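You operate a simulated robot arm through the tools that you are given. There is no shell and no other tool. Be economical: measure what you need, move in short steps, check, and stop when the job is done.

You are at the controls of a simulated robot arm. One attempt, no reset.

TASK
Move the yellow-band tube to the spindle, strip its roving off and stand it in the clean tube crate.
Fine: the suction valve is open while it strips and shut at the end.
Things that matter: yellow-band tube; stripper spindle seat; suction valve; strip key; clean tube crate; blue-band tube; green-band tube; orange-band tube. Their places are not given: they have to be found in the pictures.

Only the result counts: the job must be done as asked and must still hold three seconds after the hand-in. Knocking over, shifting, dropping, spilling or breaking anything else fails it.

THE ROBOT
A 7-joint arm with a two-finger parallel gripper, fixed in place. Base frame: the origin is at the foot of the arm, x ahead of it, y to its left, z up; the work surface is at about z = 0.78. Lengths are in m, angles in rad, forces in N, time in s.
With the tool pointing down near the work surface it reaches from about 0.22 to 0.68 m from the base axis. Its first joint turns from -1.152 to 1.152 rad. Payload 2.4 kg.
Tool frame: the origin (TCP) lies between the finger pads and is the grasp point; the fingertips stand 0.03 m ahead of it; z points along the fingers, y is the line along which they close. The gripper opens to 0.094 m. The fingers are 0.028 m wide and 0.01 m thick; the gripper's body (0.05 by 0.096 m) begins 0.055 m behind the TCP.
Orientation is that of the tool frame in the base frame, as a unit quaternion [w, x, y, z]. With the fingers straight down and closing along the base's y, the tool's x points along the base's -x, its y along +y and its z along -z.

THE INTERFACE
- The arm moves only by the tool step_arm. Its argument "steps" is a list of rows, each an object (a shift or turn left out is 0, a gripper value left out holds the last) with "dp": the shift along the base's x, y, z in m, a list of three; "angular": the turn, a rotation vector about the base's x, y, z in rad, a list of three; "gripper": the gripper command, from -1 (fully open) to 1 (shut), values between in proportion. In form: [{"dp": [dx, dy, dz], "angular": [wx, wy, wz], "gripper": gripper}, ...]. A call has 1 to 12 rows; each row is the pose to reach, as a shift and turn from the pose commanded when the call began. A row lasts 0.2 s, in which the tool goes at most 0.05 m and 0.15 rad; a call with a longer step from one row to the next is refused whole, and so is a gripper value outside its range. A pose out of reach is approached as far as the arm can. The call stops where the force on the tool passes 40 N (or 10 N more than at its start, if that is more) or the arm is blocked; 0.2 s more then pass. The fingers move at their own pace (about 0.153 m/s each) and stop on an object; they squeeze with about 21 N. The grip force told is the motor's: it shows also when the fingers shut on nothing. Time passes only in rows, and 0.2 s behind the last, so rows that repeat a pose let the fingers close. It gives the time, the measured TCP pose, the force on the tool (base axes), the opening and the grip force at its end, in the units of the frame above (readings bear some noise).
- Cameras (640 x 400 px; columns grow to the right, rows downward): "scene" is fixed at [0.0394, 0.4804, 1.4361]; the picture's right is [-0.71, -0.70, 0.00], its down [-0.45, 0.46, -0.76] and it looks along [0.54, -0.55, -0.65] (base axes); focal length 214 px, centre (320, 200). "wrist" rides on the gripper at [-0.037, 0, -0.058] in the tool frame; the picture's right is [0.00, -1.00, 0.00], its down [0.97, 0.00, -0.24] and it looks along [0.24, 0.00, 0.97] (tool axes); focal length 218 px, centre (320, 200).
- capture(camera): a new picture of that camera. The clock stands still meanwhile.
- measure_at(camera, pixels): for up to 12 pixels [column, row] of the newest picture of that camera ("zoom" is the newest enlarged one), the place [x, y, z] in the base frame of the surface seen there, good to about 0.002 m. The clock stands still meanwhile.
- inspect(camera, box): a new picture of the part [left, top, right, bottom] of that camera's present view, enlarged. The clock stands still meanwhile.
- hand_in(): hands the job in; it is judged then, once.

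Keep the steps short. Do not move on a guess: measure, check each grasp and each placing, and mend mistakes. In all there are 80 turns and 46 pictures (those below and enlarged ones count). Leave the gripper open and the arm clear of the work at the hand-in unless told otherwise, and finish with a single line.

The tools are called after "Emit:" by a JSON object that holds its "method" and its "body". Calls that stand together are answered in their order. step_arm: Moves the arm, as the interface text tells. Its arguments: {"type":"object","properties":{"steps":{"type":"array","items":{"type":"object","properties":{"dp":{"type":"array","items":{"type":"number"}},"angular":{"type":"array","items":{"type":"number"}},"gripper":{"type":"number"}}}}},"required":["steps"]} The other tools are called the same way: capture (camera) takes a picture; measure_at (camera, pixels) gives the place of the surface under pixels of a picture; inspect (camera, box) takes an enlarged picture of a part of a camera's view; hand_in () hands the job in.

At the start:

```text
t: 0.0
eef_pos: [0.3599, -0.006, 1.3511]
tool_rot: [0.0, 0.001, 1.0, 0.0]
wrist_force: [-1.1, -0.5, 0.5]
width: 0.0939
grip_force: 0.0
```

scene: 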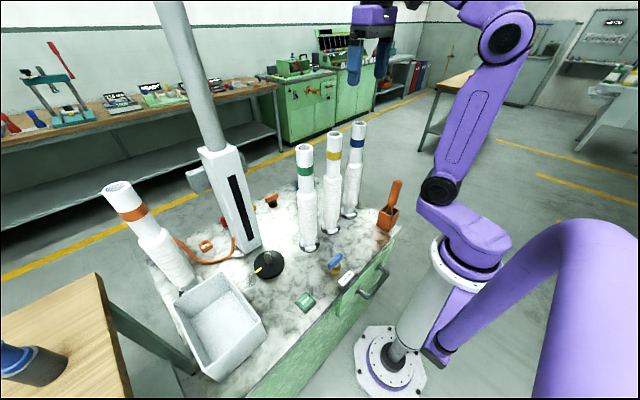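
wrist: 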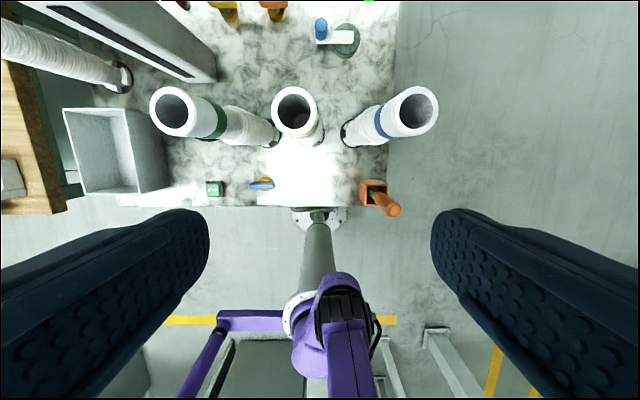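

I see three upright tubes (green, yellow, blue), an orange-band tube, a crate, a black spindle disc and a stripper column. I'll take enlarged views before measuring.

Emit:
{"method": "inspect", "body": {"camera": "scene", "box": [220, 110, 420, 320]}}

Emit:
{"method": "inspect", "body": {"camera": "scene", "box": [90, 120, 290, 390]}}

Emit:
{"method": "inspect", "body": {"camera": "wrist", "box": [60, 0, 420, 225]}}

```text
1.90 times, centred on (320, 215) of scene
```

zoom: 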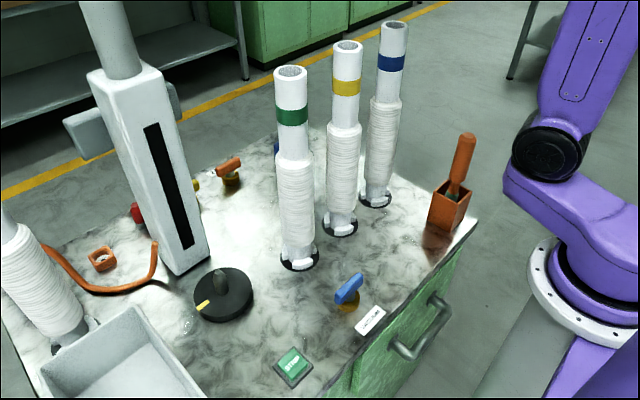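

```text
1.48 times, centred on (190, 255) of scene
```

zoom: 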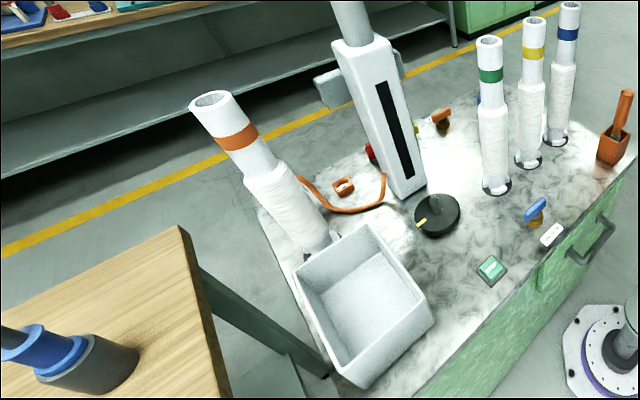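

```text
1.78 times, centred on (240, 112) of wrist
```

zoom: 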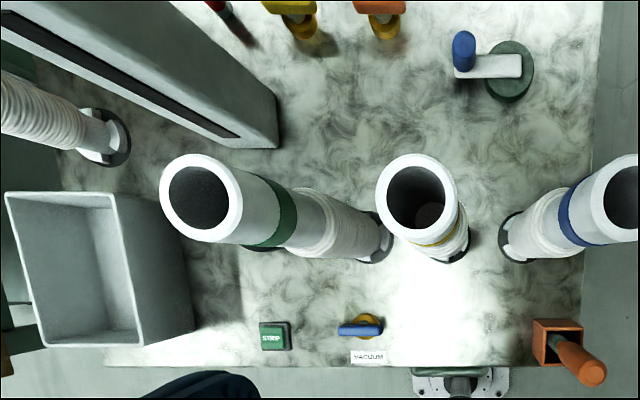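

Emit:
{"method": "measure_at", "body": {"camera": "scene", "pixels": [[334, 139], [334, 156], [331, 180], [331, 215], [330, 225], [331, 235], [266, 252], [270, 268], [257, 270], [281, 262], [267, 278], [306, 302]]}}

Emit:
{"method": "measure_at", "body": {"camera": "zoom", "pixels": [[275, 336], [345, 330], [375, 325], [360, 318], [370, 357], [390, 165], [452, 195], [437, 235], [30, 200], [115, 200], [45, 343], [140, 340]]}}

Emit:
{"method": "measure_at", "body": {"camera": "scene", "pixels": [[334, 256], [341, 254], [331, 264], [334, 270], [175, 293], [230, 274], [266, 330], [211, 380], [218, 320], [305, 170], [356, 140], [220, 200]]}}

```text
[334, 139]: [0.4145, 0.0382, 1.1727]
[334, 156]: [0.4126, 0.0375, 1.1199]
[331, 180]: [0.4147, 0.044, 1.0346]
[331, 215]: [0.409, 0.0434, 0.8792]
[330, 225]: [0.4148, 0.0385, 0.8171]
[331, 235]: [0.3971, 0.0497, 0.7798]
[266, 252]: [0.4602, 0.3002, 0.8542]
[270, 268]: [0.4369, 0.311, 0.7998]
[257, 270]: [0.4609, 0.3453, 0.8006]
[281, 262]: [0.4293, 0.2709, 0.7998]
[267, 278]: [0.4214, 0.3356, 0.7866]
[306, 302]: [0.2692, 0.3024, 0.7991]
```

```text
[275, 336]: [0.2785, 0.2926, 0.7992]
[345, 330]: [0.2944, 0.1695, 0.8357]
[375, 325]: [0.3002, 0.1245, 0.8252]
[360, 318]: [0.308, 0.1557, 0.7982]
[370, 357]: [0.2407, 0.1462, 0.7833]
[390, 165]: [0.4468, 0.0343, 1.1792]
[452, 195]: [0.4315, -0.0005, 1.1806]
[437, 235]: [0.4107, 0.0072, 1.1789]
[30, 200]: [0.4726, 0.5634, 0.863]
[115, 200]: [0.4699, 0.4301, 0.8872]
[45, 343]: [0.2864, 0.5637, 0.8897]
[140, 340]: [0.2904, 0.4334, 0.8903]
```

```text
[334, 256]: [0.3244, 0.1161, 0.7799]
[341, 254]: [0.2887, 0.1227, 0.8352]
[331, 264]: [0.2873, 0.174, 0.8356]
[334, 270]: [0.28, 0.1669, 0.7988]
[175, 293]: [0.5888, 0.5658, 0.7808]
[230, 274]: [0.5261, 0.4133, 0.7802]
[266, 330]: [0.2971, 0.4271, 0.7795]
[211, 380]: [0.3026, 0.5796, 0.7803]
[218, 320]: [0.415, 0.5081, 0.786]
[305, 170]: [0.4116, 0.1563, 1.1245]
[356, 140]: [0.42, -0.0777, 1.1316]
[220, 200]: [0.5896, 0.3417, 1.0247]
```

Valve labelled VACUUM at about (0.29, 0.145), STRIP key at (0.275, 0.298), spindle at about (0.445, 0.31). I'll measure rims, tube diameter, spindle, crate and column more closely.

Emit:
{"method": "measure_at", "body": {"camera": "zoom", "pixels": [[416, 158], [416, 233], [380, 196], [454, 196], [165, 198], [238, 198], [200, 240], [598, 195], [632, 160], [632, 235], [250, 90], [276, 140]]}}

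Emit:
{"method": "inspect", "body": {"camera": "scene", "box": [240, 220, 360, 320]}}

```text
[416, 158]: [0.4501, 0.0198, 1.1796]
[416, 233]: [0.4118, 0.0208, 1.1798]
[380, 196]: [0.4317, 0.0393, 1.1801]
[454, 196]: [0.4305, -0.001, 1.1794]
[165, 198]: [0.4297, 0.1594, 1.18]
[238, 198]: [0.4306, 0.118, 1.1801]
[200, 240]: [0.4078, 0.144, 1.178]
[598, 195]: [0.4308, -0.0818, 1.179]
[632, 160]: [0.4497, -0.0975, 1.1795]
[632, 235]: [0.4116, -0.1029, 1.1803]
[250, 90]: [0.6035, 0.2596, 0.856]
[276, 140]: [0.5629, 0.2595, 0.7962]
```

```text
4.00 times, centred on (300, 270) of scene
```

zoom: 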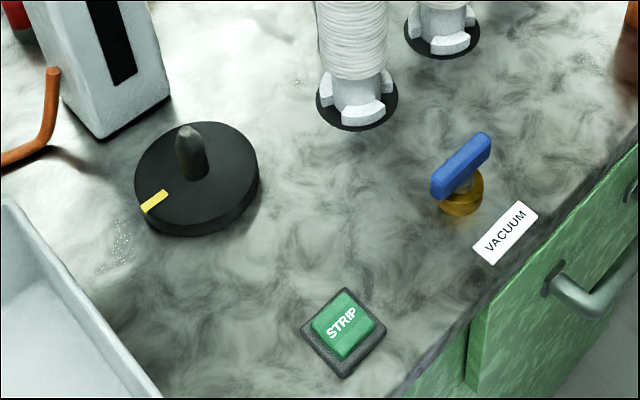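

Emit:
{"method": "measure_at", "body": {"camera": "zoom", "pixels": [[188, 130], [194, 150], [137, 178], [255, 170], [205, 125], [175, 222], [155, 200], [142, 208], [166, 194], [440, 190], [480, 140], [344, 322]]}}

Emit:
{"method": "inspect", "body": {"camera": "scene", "box": [290, 200, 370, 250]}}

Emit:
{"method": "inspect", "body": {"camera": "scene", "box": [300, 120, 370, 180]}}

```text
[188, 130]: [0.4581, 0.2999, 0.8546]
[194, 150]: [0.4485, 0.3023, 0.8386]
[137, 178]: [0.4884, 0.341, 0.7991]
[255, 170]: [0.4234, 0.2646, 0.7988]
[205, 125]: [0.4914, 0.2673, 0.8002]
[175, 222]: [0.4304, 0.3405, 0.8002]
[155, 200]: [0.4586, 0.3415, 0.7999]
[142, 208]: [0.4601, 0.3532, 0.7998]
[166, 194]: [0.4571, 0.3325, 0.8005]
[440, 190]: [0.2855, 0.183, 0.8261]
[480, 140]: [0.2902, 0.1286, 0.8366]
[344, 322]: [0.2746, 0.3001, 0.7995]
```

```text
8.00 times, centred on (330, 225) of scene
```

zoom: 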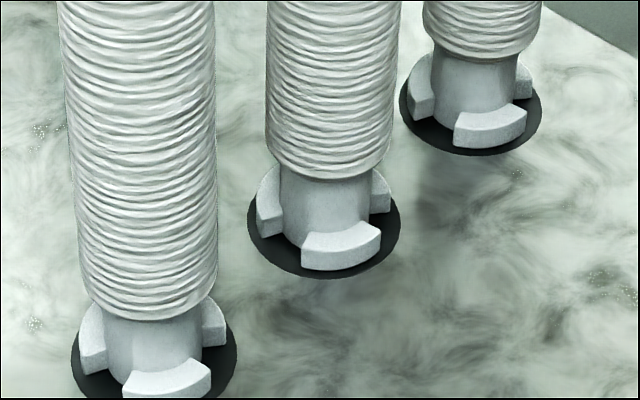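

```text
6.67 times, centred on (335, 150) of scene
```

zoom: 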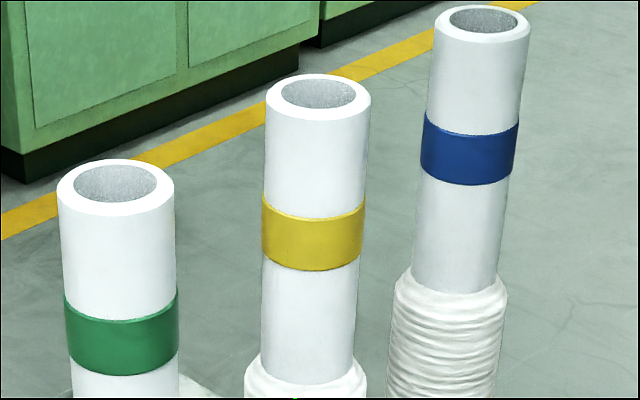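

Yellow tube axis is (0.431, 0.020), 44 mm across, with its top at 1.180. The lugs belong to the rack seats. Next I move above it with the fingers open, then go down to TCP z ≈ 1.14.

Emit:
{"method": "step_arm", "body": {"steps": [{"dp": [0.036, 0.013, 0], "gripper": -1}, {"dp": [0.071, 0.026, 0]}, {"dp": [0.071, 0.026, -0.04]}, {"dp": [0.071, 0.026, -0.08]}, {"dp": [0.071, 0.026, -0.12]}]}}

Emit:
{"method": "capture", "body": {"camera": "wrist"}}

```text
t: 1.2
eef_pos: [0.4316, 0.0201, 1.2315]
tool_rot: [0.001, 0.0, 1.0, 0.0]
wrist_force: [-0.7, 0.0, -0.1]
width: 0.0941
grip_force: 0.1
out of reach, approached as far as the arm can: row 2
```

```text
37 pictures are left
```

wrist: 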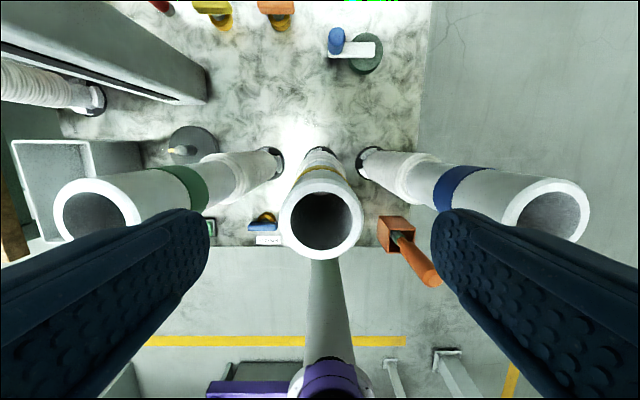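

At this radius a tool-down pose tops out near z 1.35. The lift onto the spindle and into the crate would then be out of reach. So I'll grip the tube from the base side with the tool tilted towards horizontal. I back off and tilt in steps.

Emit:
{"method": "step_arm", "body": {"steps": [{"dp": [-0.045, 0, 0.015], "gripper": -1}, {"dp": [-0.09, 0, 0.02]}, {"dp": [-0.1, 0, 0.02], "angular": [0, -0.14, 0]}, {"dp": [-0.1, 0, 0.02], "angular": [0, -0.28, 0]}, {"dp": [-0.1, 0, 0.02], "angular": [0, -0.42, 0]}, {"dp": [-0.1, 0, 0.02], "angular": [0, -0.56, 0]}, {"dp": [-0.1, 0, 0.02], "angular": [0, -0.7, 0]}, {"dp": [-0.1, 0, 0.02], "angular": [0, -0.84, 0]}, {"dp": [-0.1, 0, 0.02], "angular": [0, -0.98, 0]}]}}

Emit:
{"method": "capture", "body": {"camera": "scene"}}

```text
t: 3.2
eef_pos: [0.3318, 0.0211, 1.2509]
tool_rot: [0.472, 0.001, 0.882, 0.0]
wrist_force: [0.5, 0.1, 0.5]
width: 0.0938
grip_force: 0.0
```

```text
36 pictures are left
```

scene: 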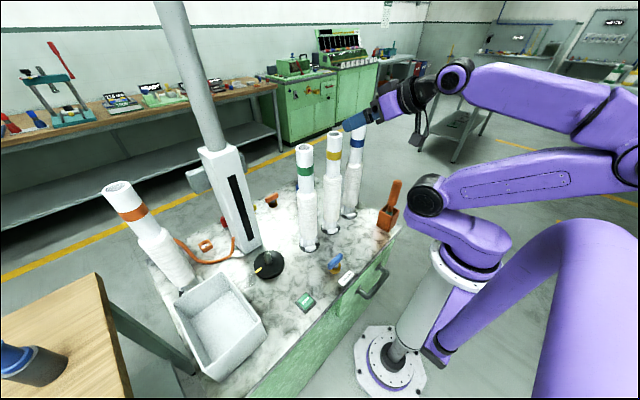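

Tilting works. I tilt a little more to about 1.31 rad and lower to z ≈ 1.12, still short of the tube.

Emit:
{"method": "step_arm", "body": {"steps": [{"dp": [0, 0, 0], "angular": [0, -0.14, 0]}, {"dp": [0, 0, -0.02], "angular": [0, -0.28, 0]}, {"dp": [0, 0, -0.06], "angular": [0, -0.33, 0]}, {"dp": [0, 0, -0.1], "angular": [0, -0.33, 0]}, {"dp": [0, -0.001, -0.131], "angular": [0, -0.33, 0]}]}}

Emit:
{"method": "capture", "body": {"camera": "wrist"}}

Emit:
{"method": "capture", "body": {"camera": "scene"}}

```text
t: 4.4
eef_pos: [0.3405, -0.0106, 1.2545]
tool_rot: [0.546, -0.005, 0.838, 0.005]
wrist_force: [-0.4, 0.5, -0.4]
width: 0.0939
grip_force: 0.0
out of reach, approached as far as the arm can: row 2, 3, 4, 5
```

```text
35 pictures are left
```

wrist: 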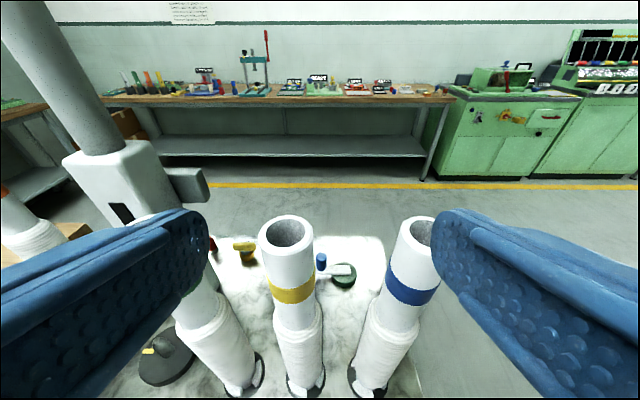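

```text
34 pictures are left
```

scene: 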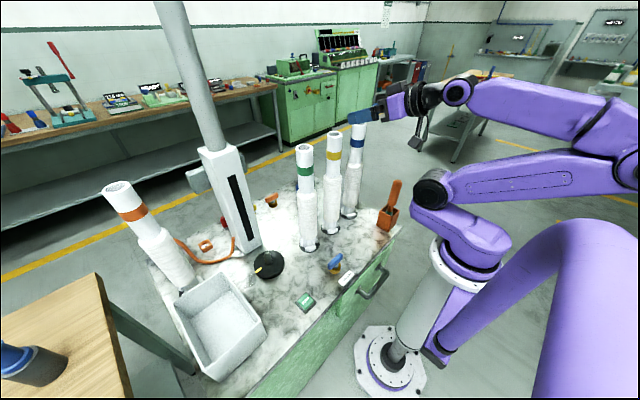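

Full horizontal is too folded this close in. A tilt of about 0.8 rad still keeps the gripper body clear of the rim and leaves reach for the lift. I'll turn back by 0.35 rad and align y to the tube.

Emit:
{"method": "step_arm", "body": {"steps": [{"dp": [0, 0.01, 0], "angular": [0, 0.12, 0]}, {"dp": [0, 0.02, 0], "angular": [0, 0.24, 0]}, {"dp": [0, 0.031, 0], "angular": [0, 0.355, 0]}, {"dp": [0, 0.031, -0.04], "angular": [0, 0.355, 0]}]}}

```text
t: 5.4
eef_pos: [0.3432, 0.018, 1.2147]
tool_rot: [0.389, -0.004, 0.921, 0.005]
wrist_force: [1.0, -0.6, -0.6]
width: 0.0939
grip_force: 0.0
```

Tilt is now 0.80 rad at (0.343, 0.018, 1.215). I lower to 1.13 beside the tube.

Emit:
{"method": "step_arm", "body": {"steps": [{"dp": [0, 0.002, -0.045]}, {"dp": [0, 0.002, -0.085]}]}}

Emit:
{"method": "capture", "body": {"camera": "wrist"}}

```text
t: 6.0
eef_pos: [0.3428, 0.0133, 1.1741]
tool_rot: [0.363, 0.001, 0.932, 0.002]
wrist_force: [0.2, 0.3, -0.4]
width: 0.094
grip_force: 0.0
out of reach, approached as far as the arm can: row 1, 2
```

```text
33 pictures are left
```

wrist: 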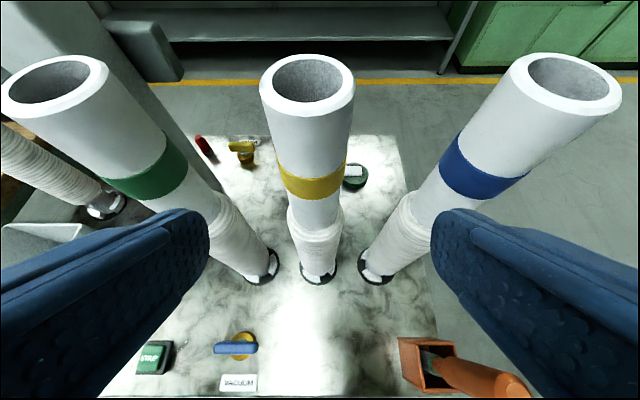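

Too folded here, so I move forward over the tube first (fingers straddle it, 94 mm against 44 mm), then lower.

Emit:
{"method": "step_arm", "body": {"steps": [{"dp": [0.0, 0.007, 0.01]}, {"dp": [0.045, 0.007, 0.01]}, {"dp": [0.088, 0.007, 0.01]}]}}

```text
t: 6.8
eef_pos: [0.4325, 0.0203, 1.1862]
tool_rot: [0.363, 0.0, 0.932, 0.003]
wrist_force: [0.0, 0.5, 0.0]
width: 0.0941
grip_force: 0.0
```

Emit:
{"method": "step_arm", "body": {"steps": [{"dp": [-0.001, 0, -0.025]}, {"dp": [-0.001, 0, -0.049]}]}}

Emit:
{"method": "capture", "body": {"camera": "wrist"}}

```text
t: 7.4
eef_pos: [0.4306, 0.0211, 1.1349]
tool_rot: [0.363, 0.0, 0.932, 0.003]
wrist_force: [0.1, 0.7, -0.1]
width: 0.0939
grip_force: 0.1
```

```text
32 pictures are left
```

wrist: 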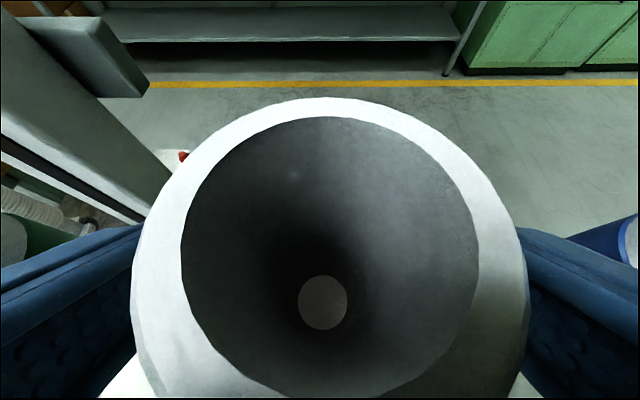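

The tube sits centred between the fingers, with its bore in view. I close the grip.

Emit:
{"method": "step_arm", "body": {"steps": [{"gripper": 1}, {"gripper": 1}, {"gripper": 1}, {"gripper": 1}]}}

```text
t: 8.4
eef_pos: [0.43, 0.0204, 1.1356]
tool_rot: [0.362, 0.0, 0.932, 0.002]
wrist_force: [0.0, 0.0, 0.5]
width: 0.05
grip_force: 21.9
```

Gripped (50 mm, 22 N). I lift straight up 0.10 m.

Emit:
{"method": "step_arm", "body": {"steps": [{"dp": [0, 0, 0.02]}, {"dp": [0, 0, 0.05]}, {"dp": [0, 0, 0.08]}, {"dp": [0, 0, 0.105]}]}}

Emit:
{"method": "capture", "body": {"camera": "scene"}}

```text
t: 9.4
eef_pos: [0.4309, 0.02, 1.2417]
tool_rot: [0.362, 0.0, 0.932, 0.003]
wrist_force: [0.2, -0.4, -2.0]
width: 0.0499
grip_force: 21.2
```

```text
31 pictures are left
```

scene: 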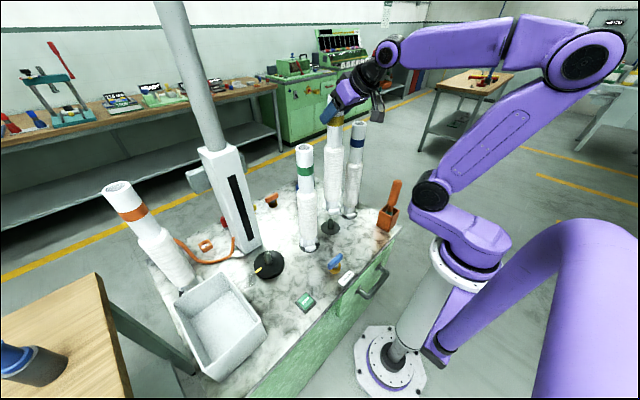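

Emit:
{"method": "inspect", "body": {"camera": "scene", "box": [280, 170, 380, 250]}}

```text
5.00 times, centred on (330, 210) of scene
```

zoom: 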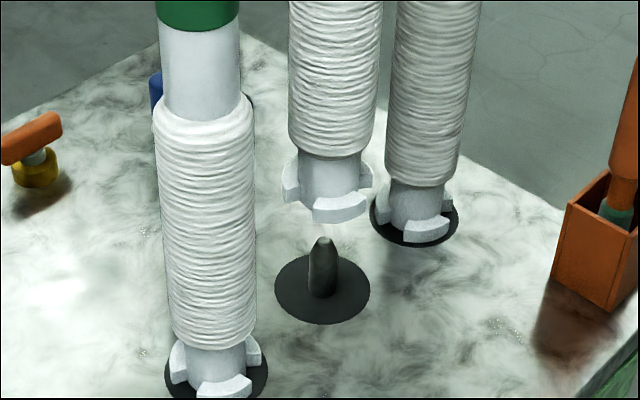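

Emit:
{"method": "measure_at", "body": {"camera": "zoom", "pixels": [[340, 215], [340, 185], [323, 240], [322, 270], [280, 305], [316, 205], [366, 198]]}}

Emit:
{"method": "inspect", "body": {"camera": "scene", "box": [240, 235, 300, 290]}}

```text
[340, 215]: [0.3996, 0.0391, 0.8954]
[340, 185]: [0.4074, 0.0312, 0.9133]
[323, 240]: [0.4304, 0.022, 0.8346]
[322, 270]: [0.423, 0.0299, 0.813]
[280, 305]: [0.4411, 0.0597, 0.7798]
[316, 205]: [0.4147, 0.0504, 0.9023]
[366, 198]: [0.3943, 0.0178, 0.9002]
```

```text
7.27 times, centred on (270, 262) of scene
```

zoom: 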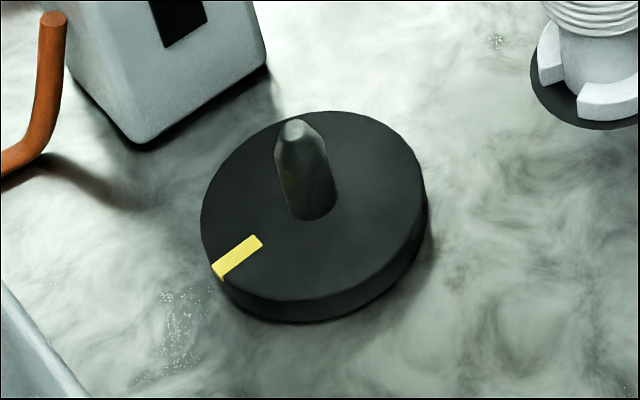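

The lugs belong to the tube. Its lug gap faces +y, and the spindle's yellow mark also lies at +y from the spindle centre. I'll therefore keep the tube's heading unchanged. The bottom is at about 0.886, above the valve (0.836) and pin (0.855). I pull back towards the base first, then go sideways.

Emit:
{"method": "step_arm", "body": {"steps": [{"dp": [-0.03, 0, 0]}, {"dp": [-0.06, 0, 0.005]}, {"dp": [-0.09, 0, 0.005]}, {"dp": [-0.115, 0, 0.005]}]}}

```text
t: 10.4
eef_pos: [0.3152, 0.0217, 1.2468]
tool_rot: [0.362, 0.0, 0.932, 0.003]
wrist_force: [-0.4, -0.1, -2.2]
width: 0.0499
grip_force: 21.4
```

Emit:
{"method": "step_arm", "body": {"steps": [{"dp": [0, 0.035, 0]}, {"dp": [0, 0.07, 0]}, {"dp": [0, 0.105, 0]}, {"dp": [0, 0.14, 0]}, {"dp": [0, 0.175, 0]}, {"dp": [0, 0.21, 0]}, {"dp": [0, 0.245, 0]}, {"dp": [0, 0.28, 0]}]}}

Emit:
{"method": "capture", "body": {"camera": "scene"}}

```text
t: 12.2
eef_pos: [0.3159, 0.3021, 1.2458]
tool_rot: [0.363, 0.0, 0.932, 0.003]
wrist_force: [0.3, 0.3, -1.9]
width: 0.0499
grip_force: 20.7
```

```text
28 pictures are left
```

scene: 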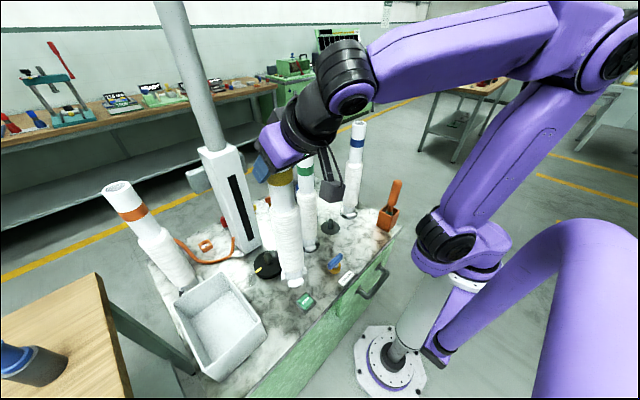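

Tube held upright clear of everything. Spindle axis is at about (0.4595, 0.300), so I move forward over it.

Emit:
{"method": "step_arm", "body": {"steps": [{"dp": [0.03, -0.001, 0]}, {"dp": [0.06, -0.002, 0]}, {"dp": [0.09, -0.002, 0]}, {"dp": [0.12, -0.002, 0]}, {"dp": [0.144, -0.002, 0]}, {"dp": [0.144, -0.002, 0]}]}}

Emit:
{"method": "inspect", "body": {"camera": "scene", "box": [215, 190, 315, 290]}}

Emit:
{"method": "capture", "body": {"camera": "wrist"}}

```text
t: 13.6
eef_pos: [0.46, 0.3008, 1.2457]
tool_rot: [0.363, 0.0, 0.932, 0.003]
wrist_force: [0.4, 0.7, -2.1]
width: 0.0497
grip_force: 20.9
```

```text
4.00 times, centred on (265, 240) of scene
```

zoom: 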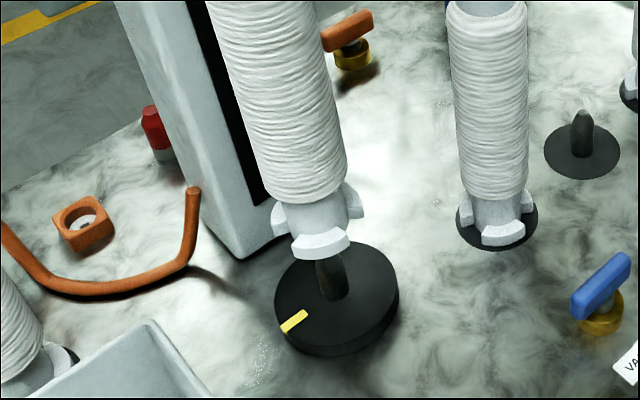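

```text
26 pictures are left
```

wrist: 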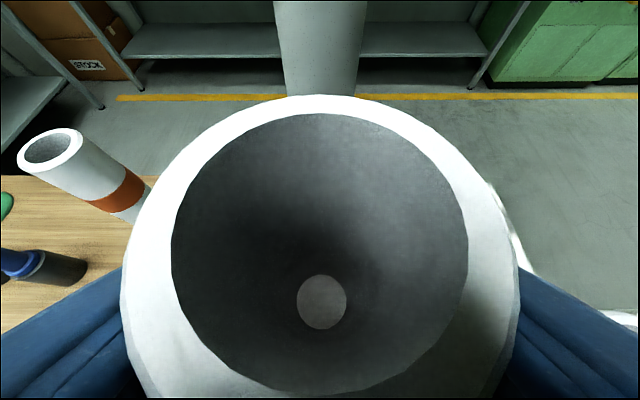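

The tube is over the pin, with the mark between two lugs. I lower slowly onto the spindle. Seated TCP z should be about 1.156.

Emit:
{"method": "step_arm", "body": {"steps": [{"dp": [0, 0, -0.02]}, {"dp": [0, 0, -0.035]}, {"dp": [0, 0, -0.045]}, {"dp": [0, 0, -0.055]}, {"dp": [0, 0, -0.065]}, {"dp": [0, 0, -0.075]}, {"dp": [0, 0, -0.084]}]}}

Emit:
{"method": "inspect", "body": {"camera": "scene", "box": [215, 190, 315, 290]}}

```text
t: 15.2
eef_pos: [0.4596, 0.3003, 1.1617]
tool_rot: [0.364, 0.0, 0.931, 0.004]
wrist_force: [0.4, 0.3, -1.6]
width: 0.0499
grip_force: 21.0
```

```text
4.00 times, centred on (265, 240) of scene
```

zoom: 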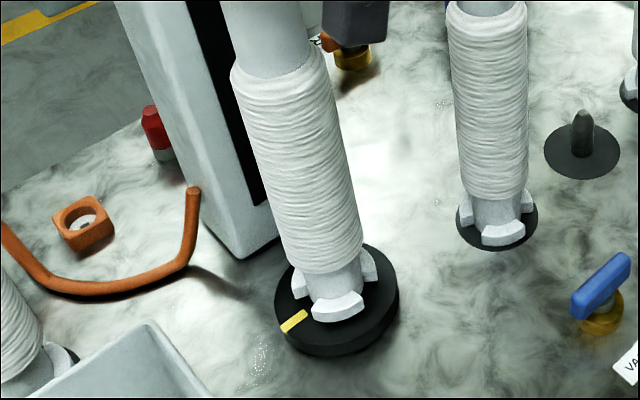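

Sliding over the pin without force. About 6 mm left.

Emit:
{"method": "step_arm", "body": {"steps": [{"dp": [0, 0, -0.003]}, {"dp": [0, 0, -0.006]}, {"dp": [0, 0, -0.006]}]}}

Emit:
{"method": "inspect", "body": {"camera": "scene", "box": [235, 230, 295, 285]}}

```text
t: 16.0
eef_pos: [0.4601, 0.3, 1.1548]
tool_rot: [0.362, 0.0, 0.932, 0.004]
wrist_force: [-0.1, 0.8, -1.8]
width: 0.0497
grip_force: 21.0
```

```text
7.27 times, centred on (265, 258) of scene
```

zoom: 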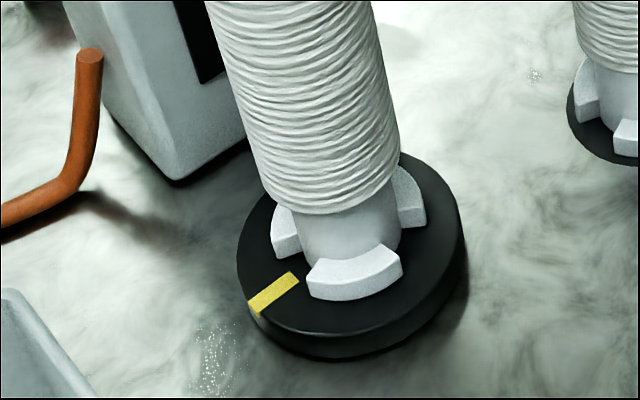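

Weight is still on the gripper (-1.8 N). I measure the gap under the lug.

Emit:
{"method": "measure_at", "body": {"camera": "zoom", "pixels": [[350, 296], [350, 290], [350, 306], [350, 266], [275, 290], [230, 330]]}}

Emit:
{"method": "step_arm", "body": {"steps": [{"dp": [0, 0, -0.002]}, {"dp": [0, 0, -0.004]}, {"dp": [0, 0, -0.004]}]}}

```text
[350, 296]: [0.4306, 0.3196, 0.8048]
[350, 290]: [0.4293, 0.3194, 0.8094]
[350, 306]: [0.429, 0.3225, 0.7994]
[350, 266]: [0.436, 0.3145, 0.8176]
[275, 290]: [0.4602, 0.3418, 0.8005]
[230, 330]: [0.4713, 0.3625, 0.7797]
```

```text
t: 16.8
eef_pos: [0.4597, 0.3003, 1.1519]
tool_rot: [0.364, -0.001, 0.931, 0.005]
wrist_force: [0.3, -0.8, 14.3]
width: 0.0502
grip_force: 21.2
```

Contact at 14 N upward: seated. I open and back off towards the base.

Emit:
{"method": "step_arm", "body": {"steps": [{"dp": [0, 0, 0.001], "gripper": -1}, {"dp": [0, 0, 0.001]}, {"dp": [0, 0, 0.001]}, {"dp": [-0.02, 0, 0.02]}, {"dp": [-0.06, 0, 0.04]}, {"dp": [-0.1, 0, 0.06]}, {"dp": [-0.14, 0, 0.08]}]}}

Emit:
{"method": "capture", "body": {"camera": "scene"}}

```text
t: 18.4
eef_pos: [0.3186, 0.2988, 1.2328]
tool_rot: [0.363, 0.0, 0.932, 0.002]
wrist_force: [-0.3, 0.1, 0.0]
width: 0.0941
grip_force: 0.0
```

```text
23 pictures are left
```

scene: 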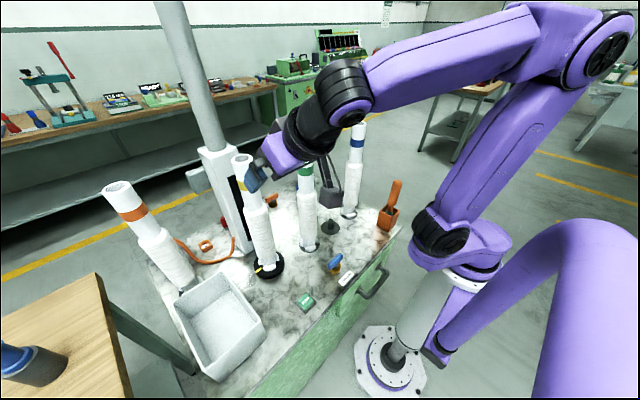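

The tube stands on the spindle by itself. Next is the valve. I return the tool to pointing down and move above it at (0.285, 0.15).

Emit:
{"method": "step_arm", "body": {"steps": [{"dp": [-0.005, -0.025, 0.01], "angular": [0, 0.12, 0]}, {"dp": [-0.01, -0.05, 0.01], "angular": [0, 0.24, 0]}, {"dp": [-0.015, -0.075, 0.01], "angular": [0, 0.36, 0]}, {"dp": [-0.02, -0.1, 0.0], "angular": [0, 0.48, 0]}, {"dp": [-0.025, -0.125, -0.0], "angular": [0, 0.6, 0]}, {"dp": [-0.03, -0.15, -0.0], "angular": [0, 0.743, 0]}, {"dp": [-0.03, -0.15, -0.05], "angular": [0, 0.743, 0]}, {"dp": [-0.03, -0.15, -0.1], "angular": [0, 0.743, 0]}, {"dp": [-0.03, -0.15, -0.15], "angular": [0, 0.743, 0]}]}}

Emit:
{"method": "capture", "body": {"camera": "wrist"}}

```text
t: 20.4
eef_pos: [0.2907, 0.1479, 1.0813]
tool_rot: [0.0, 0.001, 1.0, 0.003]
wrist_force: [0.3, 0.4, 0.0]
width: 0.094
grip_force: 0.1
```

```text
22 pictures are left
```

wrist: 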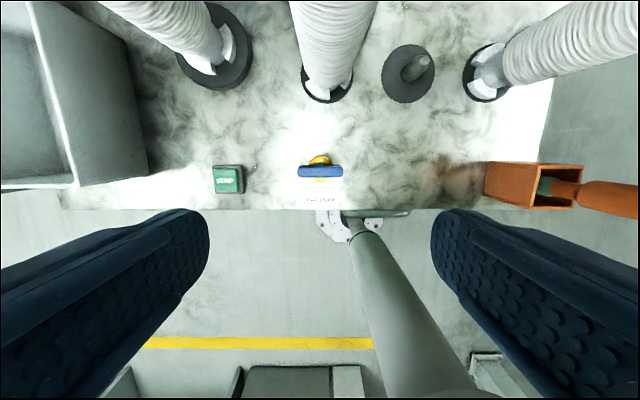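

Emit:
{"method": "inspect", "body": {"camera": "wrist", "box": [200, 130, 360, 230]}}

Emit:
{"method": "measure_at", "body": {"camera": "wrist", "pixels": [[301, 170], [340, 172], [320, 171], [320, 158], [229, 180], [320, 179], [345, 187]]}}

```text
4.00 times, centred on (280, 180) of wrist
```

zoom: 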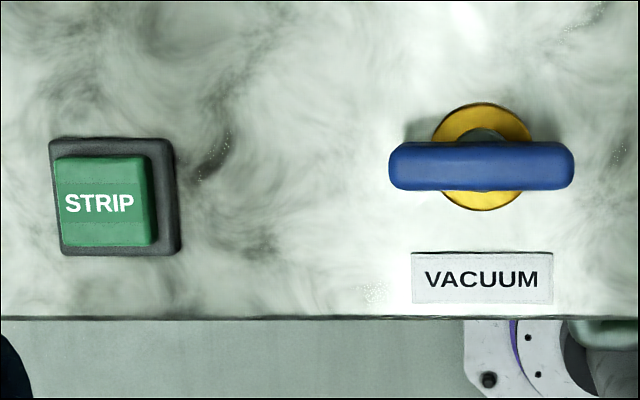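

```text
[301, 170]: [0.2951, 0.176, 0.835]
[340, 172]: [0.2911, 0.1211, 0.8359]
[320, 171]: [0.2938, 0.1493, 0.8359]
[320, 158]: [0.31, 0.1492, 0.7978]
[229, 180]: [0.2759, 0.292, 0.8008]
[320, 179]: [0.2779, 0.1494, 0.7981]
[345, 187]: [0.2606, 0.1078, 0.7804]
```

Handle centre is about (0.293, 0.149), top 0.836, lying along y. I turn the wrist +90° so the fingers close along x, staying high.

Emit:
{"method": "measure_at", "body": {"camera": "zoom", "pixels": [[482, 146], [482, 186], [395, 166], [568, 166], [435, 156], [528, 156], [110, 200], [62, 160], [150, 242]]}}

Emit:
{"method": "step_arm", "body": {"steps": [{"dp": [0, 0, -0.01], "angular": [0, 0, 0.143], "gripper": -0.06}, {"dp": [0, 0, -0.02], "angular": [0, 0, 0.286]}, {"dp": [0, 0, -0.03], "angular": [0, 0, 0.429]}, {"dp": [0, 0, -0.04], "angular": [0, 0, 0.571]}, {"dp": [0, 0, -0.05], "angular": [0, 0, 0.714]}, {"dp": [0, 0, -0.06], "angular": [0, 0, 0.857]}, {"dp": [0, 0, -0.07], "angular": [0, 0, 1.0]}, {"dp": [0, 0, -0.08], "angular": [0, 0, 1.143]}, {"dp": [0, 0, -0.09], "angular": [0, 0, 1.285]}, {"dp": [0, 0, -0.1], "angular": [0, 0, 1.428]}, {"dp": [0, 0, -0.1], "angular": [0, 0, 1.571]}]}}

```text
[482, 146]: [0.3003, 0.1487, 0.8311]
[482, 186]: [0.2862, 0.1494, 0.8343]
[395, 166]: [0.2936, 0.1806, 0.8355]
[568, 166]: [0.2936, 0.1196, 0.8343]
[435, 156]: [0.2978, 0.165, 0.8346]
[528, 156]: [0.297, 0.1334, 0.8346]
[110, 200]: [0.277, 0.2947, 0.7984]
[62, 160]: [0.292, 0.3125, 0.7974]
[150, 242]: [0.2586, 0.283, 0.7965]
```

```text
t: 22.8
eef_pos: [0.2909, 0.1495, 0.9803]
tool_rot: [0.002, 0.707, -0.707, -0.002]
wrist_force: [0.9, 0.2, 0.4]
width: 0.0498
grip_force: 0.1
```

Aligned at 90°. Handle centre (0.293, 0.150). I lower to TCP z 0.842.

Emit:
{"method": "step_arm", "body": {"steps": [{"dp": [0.002, 0.0005, -0.045]}, {"dp": [0.0025, 0.0005, -0.09]}, {"dp": [0.0025, 0.0005, -0.12]}, {"dp": [0.0025, 0.0005, -0.138]}]}}

Emit:
{"method": "inspect", "body": {"camera": "scene", "box": [270, 210, 400, 300]}}

```text
t: 23.8
eef_pos: [0.2926, 0.1491, 0.8433]
tool_rot: [-0.002, -0.706, 0.708, 0.002]
wrist_force: [1.0, -0.2, 0.4]
width: 0.05
grip_force: 0.1
```

```text
4.44 times, centred on (335, 255) of scene
```

zoom: 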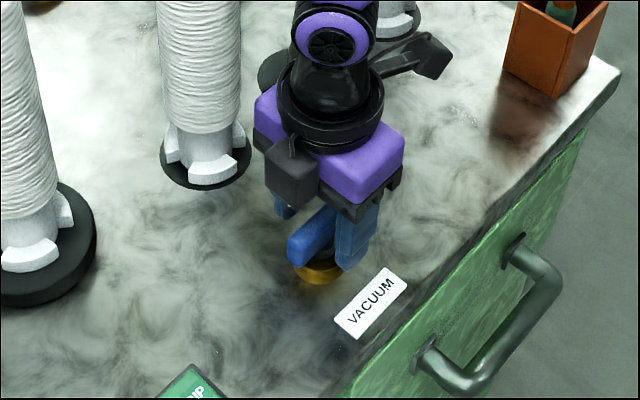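

Fingers straddle the handle. I close on it, then try a small clockwise turn (0.3 rad). That keeps the wrist bracket away from the green tube. I'll see whether it yields.

Emit:
{"method": "step_arm", "body": {"steps": [{"gripper": 1}, {"gripper": 1}, {"gripper": 1}, {"angular": [0, 0, -0.1]}, {"angular": [0, 0, -0.2]}, {"angular": [0, 0, -0.3]}]}}

Emit:
{"method": "inspect", "body": {"camera": "scene", "box": [270, 210, 400, 300]}}

```text
t: 25.2
eef_pos: [0.2928, 0.1501, 0.8428]
tool_rot: [-0.001, -0.595, 0.804, 0.002]
wrist_force: [-5.7, -1.5, 0.1]
width: 0.0249
grip_force: 44.6
```

```text
4.44 times, centred on (335, 255) of scene
```

zoom: 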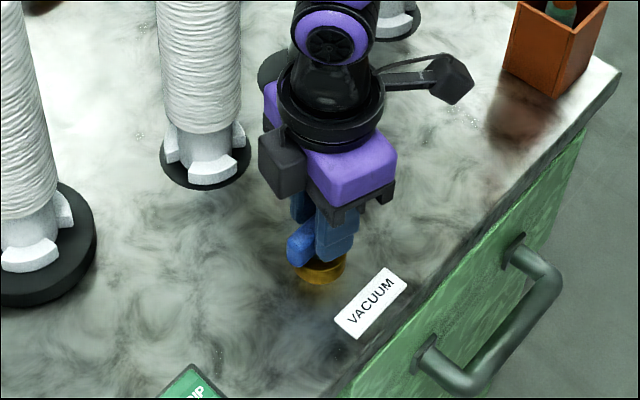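

The width grew to 25 mm and the grip force to 45 N, so the handle resists clockwise. I go back and test counter-clockwise by 0.3 rad.

Emit:
{"method": "step_arm", "body": {"steps": [{"angular": [0, 0, 0.1]}, {"angular": [0, 0, 0.2]}, {"angular": [0, 0, 0.3]}, {"angular": [0, 0, 0.3]}]}}

Emit:
{"method": "step_arm", "body": {"steps": [{"angular": [0, 0, 0.1]}, {"angular": [0, 0, 0.2]}, {"angular": [0, 0, 0.3]}]}}

Emit:
{"method": "inspect", "body": {"camera": "scene", "box": [270, 210, 400, 300]}}

```text
t: 26.2
eef_pos: [0.2925, 0.1504, 0.8431]
tool_rot: [-0.002, -0.706, 0.708, 0.0]
wrist_force: [-12.2, 5.5, -5.9]
width: 0.0158
grip_force: 45.0
```

```text
t: 27.0
eef_pos: [0.2924, 0.1492, 0.8436]
tool_rot: [0.002, 0.804, -0.594, -0.002]
wrist_force: [-13.7, 4.8, 2.3]
width: 0.0161
grip_force: 45.2
```

```text
4.44 times, centred on (335, 255) of scene
```

zoom: 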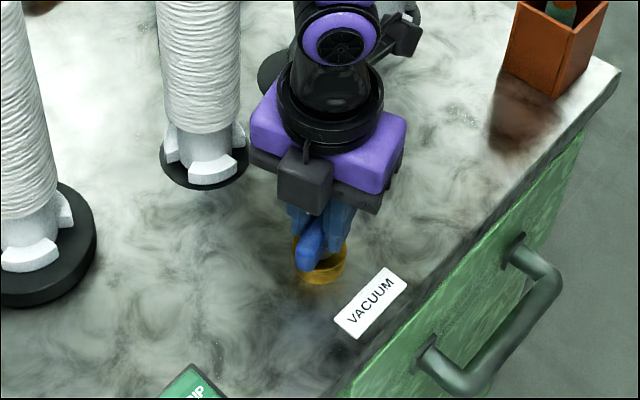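

The width stays at 16 mm, so the handle turns counter-clockwise. Continuing this way would swing the wrist bracket into the green tube. I release, lift, turn the hand half round and regrasp.

Emit:
{"method": "step_arm", "body": {"steps": [{"gripper": -0.06}, {"gripper": -0.06}, {"dp": [0, 0, 0.04]}, {"dp": [0, 0, 0.08], "angular": [0, 0, -0.14]}, {"dp": [0, 0, 0.1], "angular": [0, 0, -0.28]}, {"dp": [0, 0, 0.1], "angular": [0, 0, -0.42]}, {"dp": [0, 0, 0.1], "angular": [0, 0, -0.56]}, {"dp": [0, 0, 0.1], "angular": [0, 0, -0.7]}, {"dp": [0, 0, 0.1], "angular": [0, 0, -0.84]}, {"dp": [0, 0, 0.1], "angular": [0, 0, -0.98]}, {"dp": [0, 0, 0.1], "angular": [0, 0, -1.12]}, {"dp": [0, 0, 0.1], "angular": [0, 0, -1.26]}]}}

Emit:
{"method": "step_arm", "body": {"steps": [{"angular": [0, 0, -0.145]}, {"angular": [0, 0, -0.29]}, {"angular": [0, 0, -0.435]}, {"angular": [0, 0, -0.58]}, {"angular": [0, 0, -0.725]}, {"angular": [0, 0, -0.87]}, {"angular": [0, 0, -1.015]}, {"angular": [0, 0, -1.16]}, {"angular": [0, 0, -1.305]}, {"angular": [0, 0, -1.45]}, {"angular": [0, 0, -1.595]}, {"angular": [0, 0, -1.74]}]}}

Emit:
{"method": "capture", "body": {"camera": "wrist"}}

```text
t: 29.6
eef_pos: [0.2916, 0.1493, 0.9439]
tool_rot: [0.0, -0.299, 0.954, 0.002]
wrist_force: [0.2, -0.2, 0.3]
width: 0.0498
grip_force: 0.1
```

```text
t: 32.2
eef_pos: [0.2927, 0.1502, 0.9435]
tool_rot: [0.002, 0.537, 0.844, 0.001]
wrist_force: [1.0, -0.4, -1.0]
width: 0.05
grip_force: 0.1
```

```text
17 pictures are left
```

wrist: 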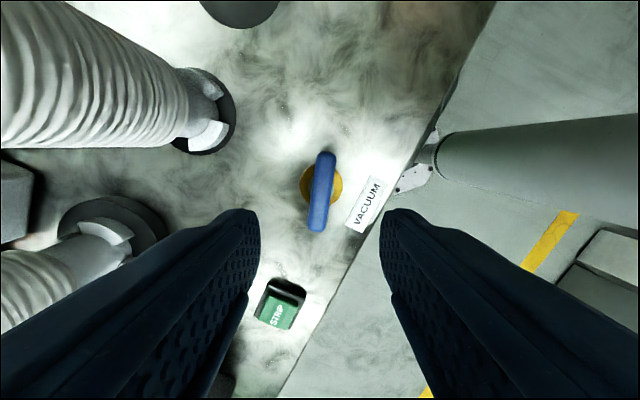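

Emit:
{"method": "measure_at", "body": {"camera": "wrist", "pixels": [[326, 157], [316, 226], [321, 192]]}}

Emit:
{"method": "step_arm", "body": {"steps": [{"dp": [0, 0, -0.04], "angular": [0, 0, -0.14]}, {"dp": [0, 0, -0.08], "angular": [0, 0, -0.14]}, {"dp": [0, 0, -0.101], "angular": [0, 0, -0.14]}, {"dp": [0, 0, -0.101], "angular": [0, 0, -0.14], "gripper": 1}, {"dp": [0, 0, -0.101], "angular": [0, 0, -0.14]}, {"dp": [0, 0, -0.101], "angular": [0, 0, -0.14]}]}}

```text
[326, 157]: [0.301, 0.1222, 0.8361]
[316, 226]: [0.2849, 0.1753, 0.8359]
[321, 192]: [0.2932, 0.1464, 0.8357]
```

```text
t: 33.6
eef_pos: [0.2912, 0.1499, 0.8423]
tool_rot: [0.001, 0.594, 0.804, 0.0]
wrist_force: [-0.4, -5.9, -13.9]
width: 0.0158
grip_force: 45.2
```

Handle held (15.8 mm). I turn counter-clockwise another 1.27 rad to complete the quarter turn.

Emit:
{"method": "step_arm", "body": {"steps": [{"angular": [0, 0, 0.13]}, {"angular": [0, 0, 0.26]}, {"angular": [0, 0, 0.39]}, {"angular": [0, 0, 0.52]}, {"angular": [0, 0, 0.65]}, {"angular": [0, 0, 0.78]}, {"angular": [0, 0, 0.91]}, {"angular": [0, 0, 1.04]}, {"angular": [0, 0, 1.17]}, {"angular": [0, 0, 1.27]}]}}

```text
t: 35.8
eef_pos: [0.2912, 0.1507, 0.8425]
tool_rot: [0.0, -0.001, 1.0, 0.002]
wrist_force: [-1.8, -6.8, -17.2]
width: 0.0158
grip_force: 45.0
```

The quarter turn went through. I release, lift and check the handle.

Emit:
{"method": "step_arm", "body": {"steps": [{"gripper": -0.06}, {"gripper": -0.06}, {"dp": [0, 0, 0.04]}, {"dp": [0, 0, 0.08]}, {"dp": [0, 0, 0.1]}]}}

Emit:
{"method": "capture", "body": {"camera": "wrist"}}

```text
t: 37.0
eef_pos: [0.2919, 0.1498, 0.942]
tool_rot: [0.0, 0.001, 1.0, 0.004]
wrist_force: [0.2, -0.5, 0.7]
width: 0.0499
grip_force: 0.1
```

```text
16 pictures are left
```

wrist: 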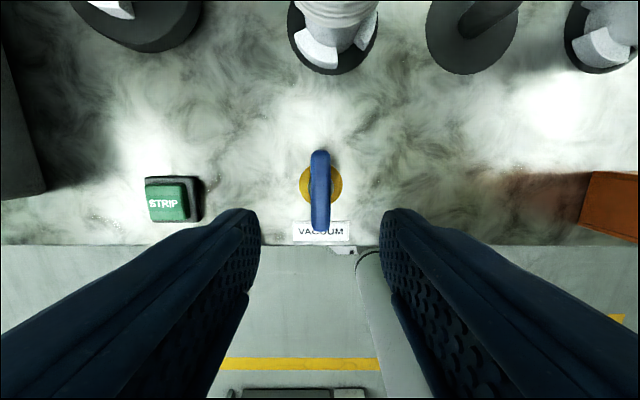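

Handle now lies along x, so the valve is open. Next, the STRIP key at (0.2755, 0.298), top z 0.80. I close the fingers and move above it.

Emit:
{"method": "step_arm", "body": {"steps": [{"dp": [-0.004, 0.037, 0], "gripper": 1}, {"dp": [-0.008, 0.074, 0]}, {"dp": [-0.012, 0.111, 0]}, {"dp": [-0.016, 0.148, 0]}, {"dp": [-0.016, 0.148, -0.05]}, {"dp": [-0.016, 0.148, -0.095]}]}}

```text
t: 38.4
eef_pos: [0.277, 0.2982, 0.8458]
tool_rot: [0.001, 0.0, 1.0, 0.003]
wrist_force: [-0.2, -0.6, -0.3]
width: 0.0
grip_force: 20.8
```

Fingertips are at about 0.816, 16 mm over the key. I press down in small steps and watch the force.

Emit:
{"method": "step_arm", "body": {"steps": [{"dp": [0, 0, -0.008]}, {"dp": [0, 0, -0.014]}, {"dp": [0, 0, -0.017]}, {"dp": [0, 0, -0.019]}]}}

Emit:
{"method": "capture", "body": {"camera": "scene"}}

```text
t: 39.4
eef_pos: [0.2763, 0.2986, 0.8289]
tool_rot: [0.0, 0.001, 1.0, 0.002]
wrist_force: [-0.7, 0.1, 0.0]
width: 0.0
grip_force: 20.7
```

```text
15 pictures are left
```

scene: 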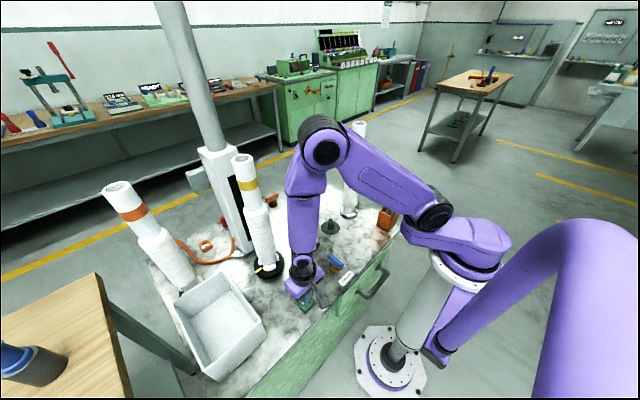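

No contact force yet at z 0.829. I press further.

Emit:
{"method": "step_arm", "body": {"steps": [{"dp": [0, 0, -0.002]}, {"dp": [0, 0, -0.004]}, {"dp": [0, 0, -0.006]}, {"dp": [0, 0, -0.008]}, {"dp": [0, 0, -0.008]}]}}

Emit:
{"method": "inspect", "body": {"camera": "scene", "box": [190, 140, 350, 320]}}

```text
t: 40.2
eef_pos: [0.2761, 0.2974, 0.8246]
tool_rot: [-0.001, 0.0, 1.0, 0.003]
wrist_force: [-3.0, -2.0, 17.2]
width: 0.0003
grip_force: 21.1
stopped in row 4: the force on the tool passed its limit (the readings are from after the stop); the commanded pose is now the measured one
```

```text
2.22 times, centred on (270, 230) of scene
```

zoom: 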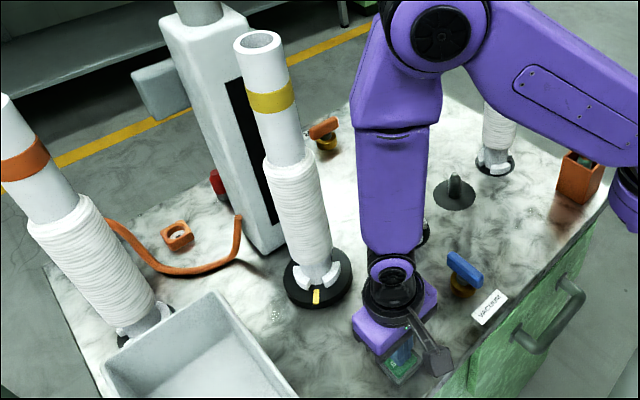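

The key bottomed out and the spindle disc has turned (its mark moved), so stripping is running. I lift off and wait a little.

Emit:
{"method": "step_arm", "body": {"steps": [{"dp": [0, 0, 0.02]}, {"dp": [0, 0, 0.06]}, {"dp": [0, 0, 0.1]}, {"dp": [0, 0, 0.12]}, {"dp": [0, 0, 0.12]}, {"dp": [0, 0, 0.12]}, {"dp": [0, 0, 0.12]}, {"dp": [0, 0, 0.12]}, {"dp": [0, 0, 0.12]}, {"dp": [0, 0, 0.12]}]}}

Emit:
{"method": "inspect", "body": {"camera": "scene", "box": [190, 140, 350, 320]}}

```text
t: 42.5
eef_pos: [0.2757, 0.2982, 0.9445]
tool_rot: [0.001, 0.0, 1.0, 0.004]
wrist_force: [0.2, 0.3, 0.1]
width: 0.0
grip_force: 20.9
```

```text
2.22 times, centred on (270, 230) of scene
```

zoom: 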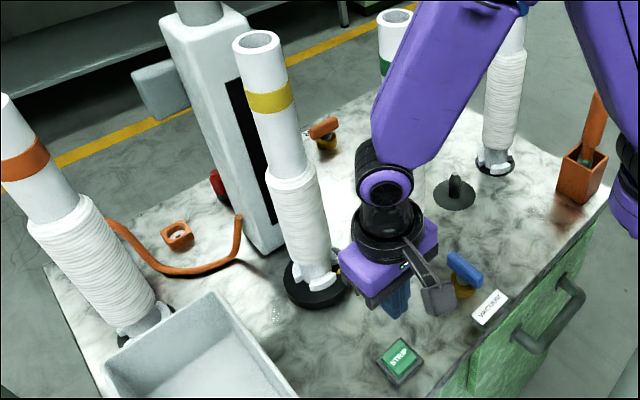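

Roving is still there but the spindle is turning. I wait longer.

Emit:
{"method": "step_arm", "body": {"steps": [{"dp": [0, 0, 0.01]}, {"dp": [0, 0, 0.01]}, {"dp": [0, 0, 0.01]}, {"dp": [0, 0, 0.01]}, {"dp": [0, 0, 0.01]}, {"dp": [0, 0, 0.01]}, {"dp": [0, 0, 0.01]}, {"dp": [0, 0, 0.01]}, {"dp": [0, 0, 0.01]}, {"dp": [0, 0, 0.01]}, {"dp": [0, 0, 0.01]}, {"dp": [0, 0, 0.01]}]}}

Emit:
{"method": "inspect", "body": {"camera": "scene", "box": [190, 140, 350, 320]}}

```text
t: 45.0
eef_pos: [0.2759, 0.2985, 0.9543]
tool_rot: [-0.001, 0.0, 1.0, 0.003]
wrist_force: [0.2, -0.7, 0.2]
width: 0.0
grip_force: 20.6
```

```text
2.22 times, centred on (270, 230) of scene
```

zoom: 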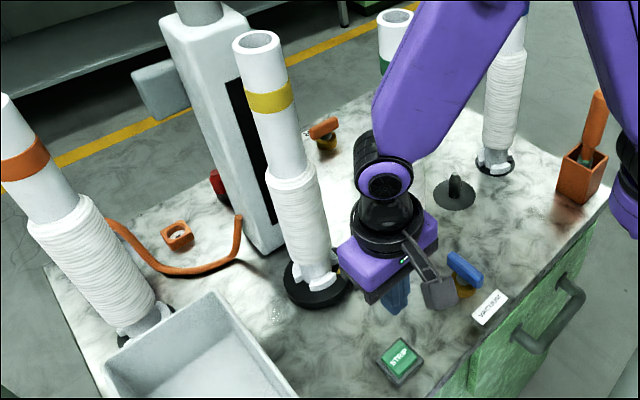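

Nothing has changed between the last two views, so it only ran while the key was held. Roving top dropped slightly. I'll press again to z 0.8246 and hold.

Emit:
{"method": "step_arm", "body": {"steps": [{"dp": [0, 0, -0.05]}, {"dp": [0, 0, -0.1]}, {"dp": [0, 0, -0.122]}, {"dp": [0, 0, -0.127]}, {"dp": [0, 0, -0.1295]}, {"dp": [0, 0, -0.1295]}, {"dp": [0, 0, -0.1295]}, {"dp": [0, 0, -0.1295]}, {"dp": [0, 0, -0.1295]}, {"dp": [0, 0, -0.1295]}, {"dp": [0, 0, -0.1295]}, {"dp": [0, 0, -0.1295]}]}}

Emit:
{"method": "inspect", "body": {"camera": "scene", "box": [190, 140, 350, 320]}}

```text
t: 47.6
eef_pos: [0.2772, 0.2972, 0.8246]
tool_rot: [0.0, 0.001, 1.0, 0.003]
wrist_force: [0.2, -6.0, 26.6]
width: 0.0
grip_force: 21.6
```

```text
2.22 times, centred on (270, 230) of scene
```

zoom: 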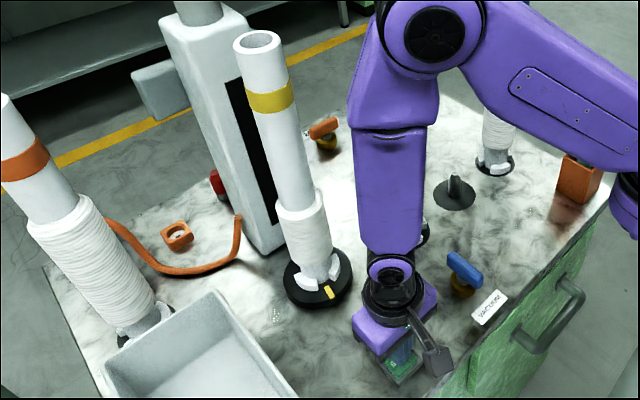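

Holding works: the roving is now down to about half. I keep the key down.

Emit:
{"method": "step_arm", "body": {"steps": [{"dp": [0, 0, 0]}, {"dp": [0, 0, 0]}, {"dp": [0, 0, 0]}, {"dp": [0, 0, 0]}, {"dp": [0, 0, 0]}, {"dp": [0, 0, 0]}, {"dp": [0, 0, 0]}, {"dp": [0, 0, 0]}, {"dp": [0, 0, 0]}, {"dp": [0, 0, 0]}, {"dp": [0, 0, 0]}, {"dp": [0, 0, 0]}]}}

Emit:
{"method": "inspect", "body": {"camera": "scene", "box": [190, 140, 350, 320]}}

```text
t: 50.2
eef_pos: [0.276, 0.2986, 0.8246]
tool_rot: [-0.001, 0.0, 1.0, 0.004]
wrist_force: [1.0, -4.8, 26.7]
width: 0.0
grip_force: 21.2
```

```text
2.22 times, centred on (270, 230) of scene
```

zoom: 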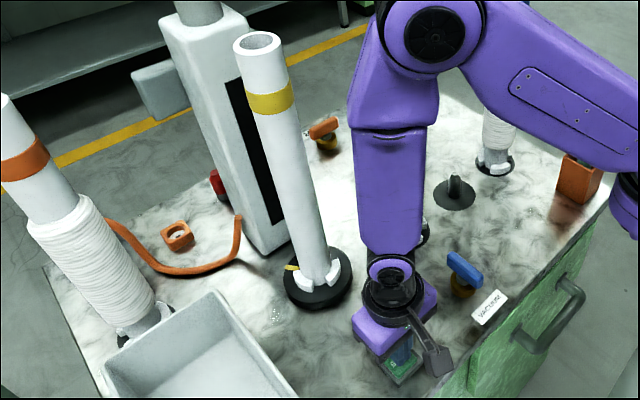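

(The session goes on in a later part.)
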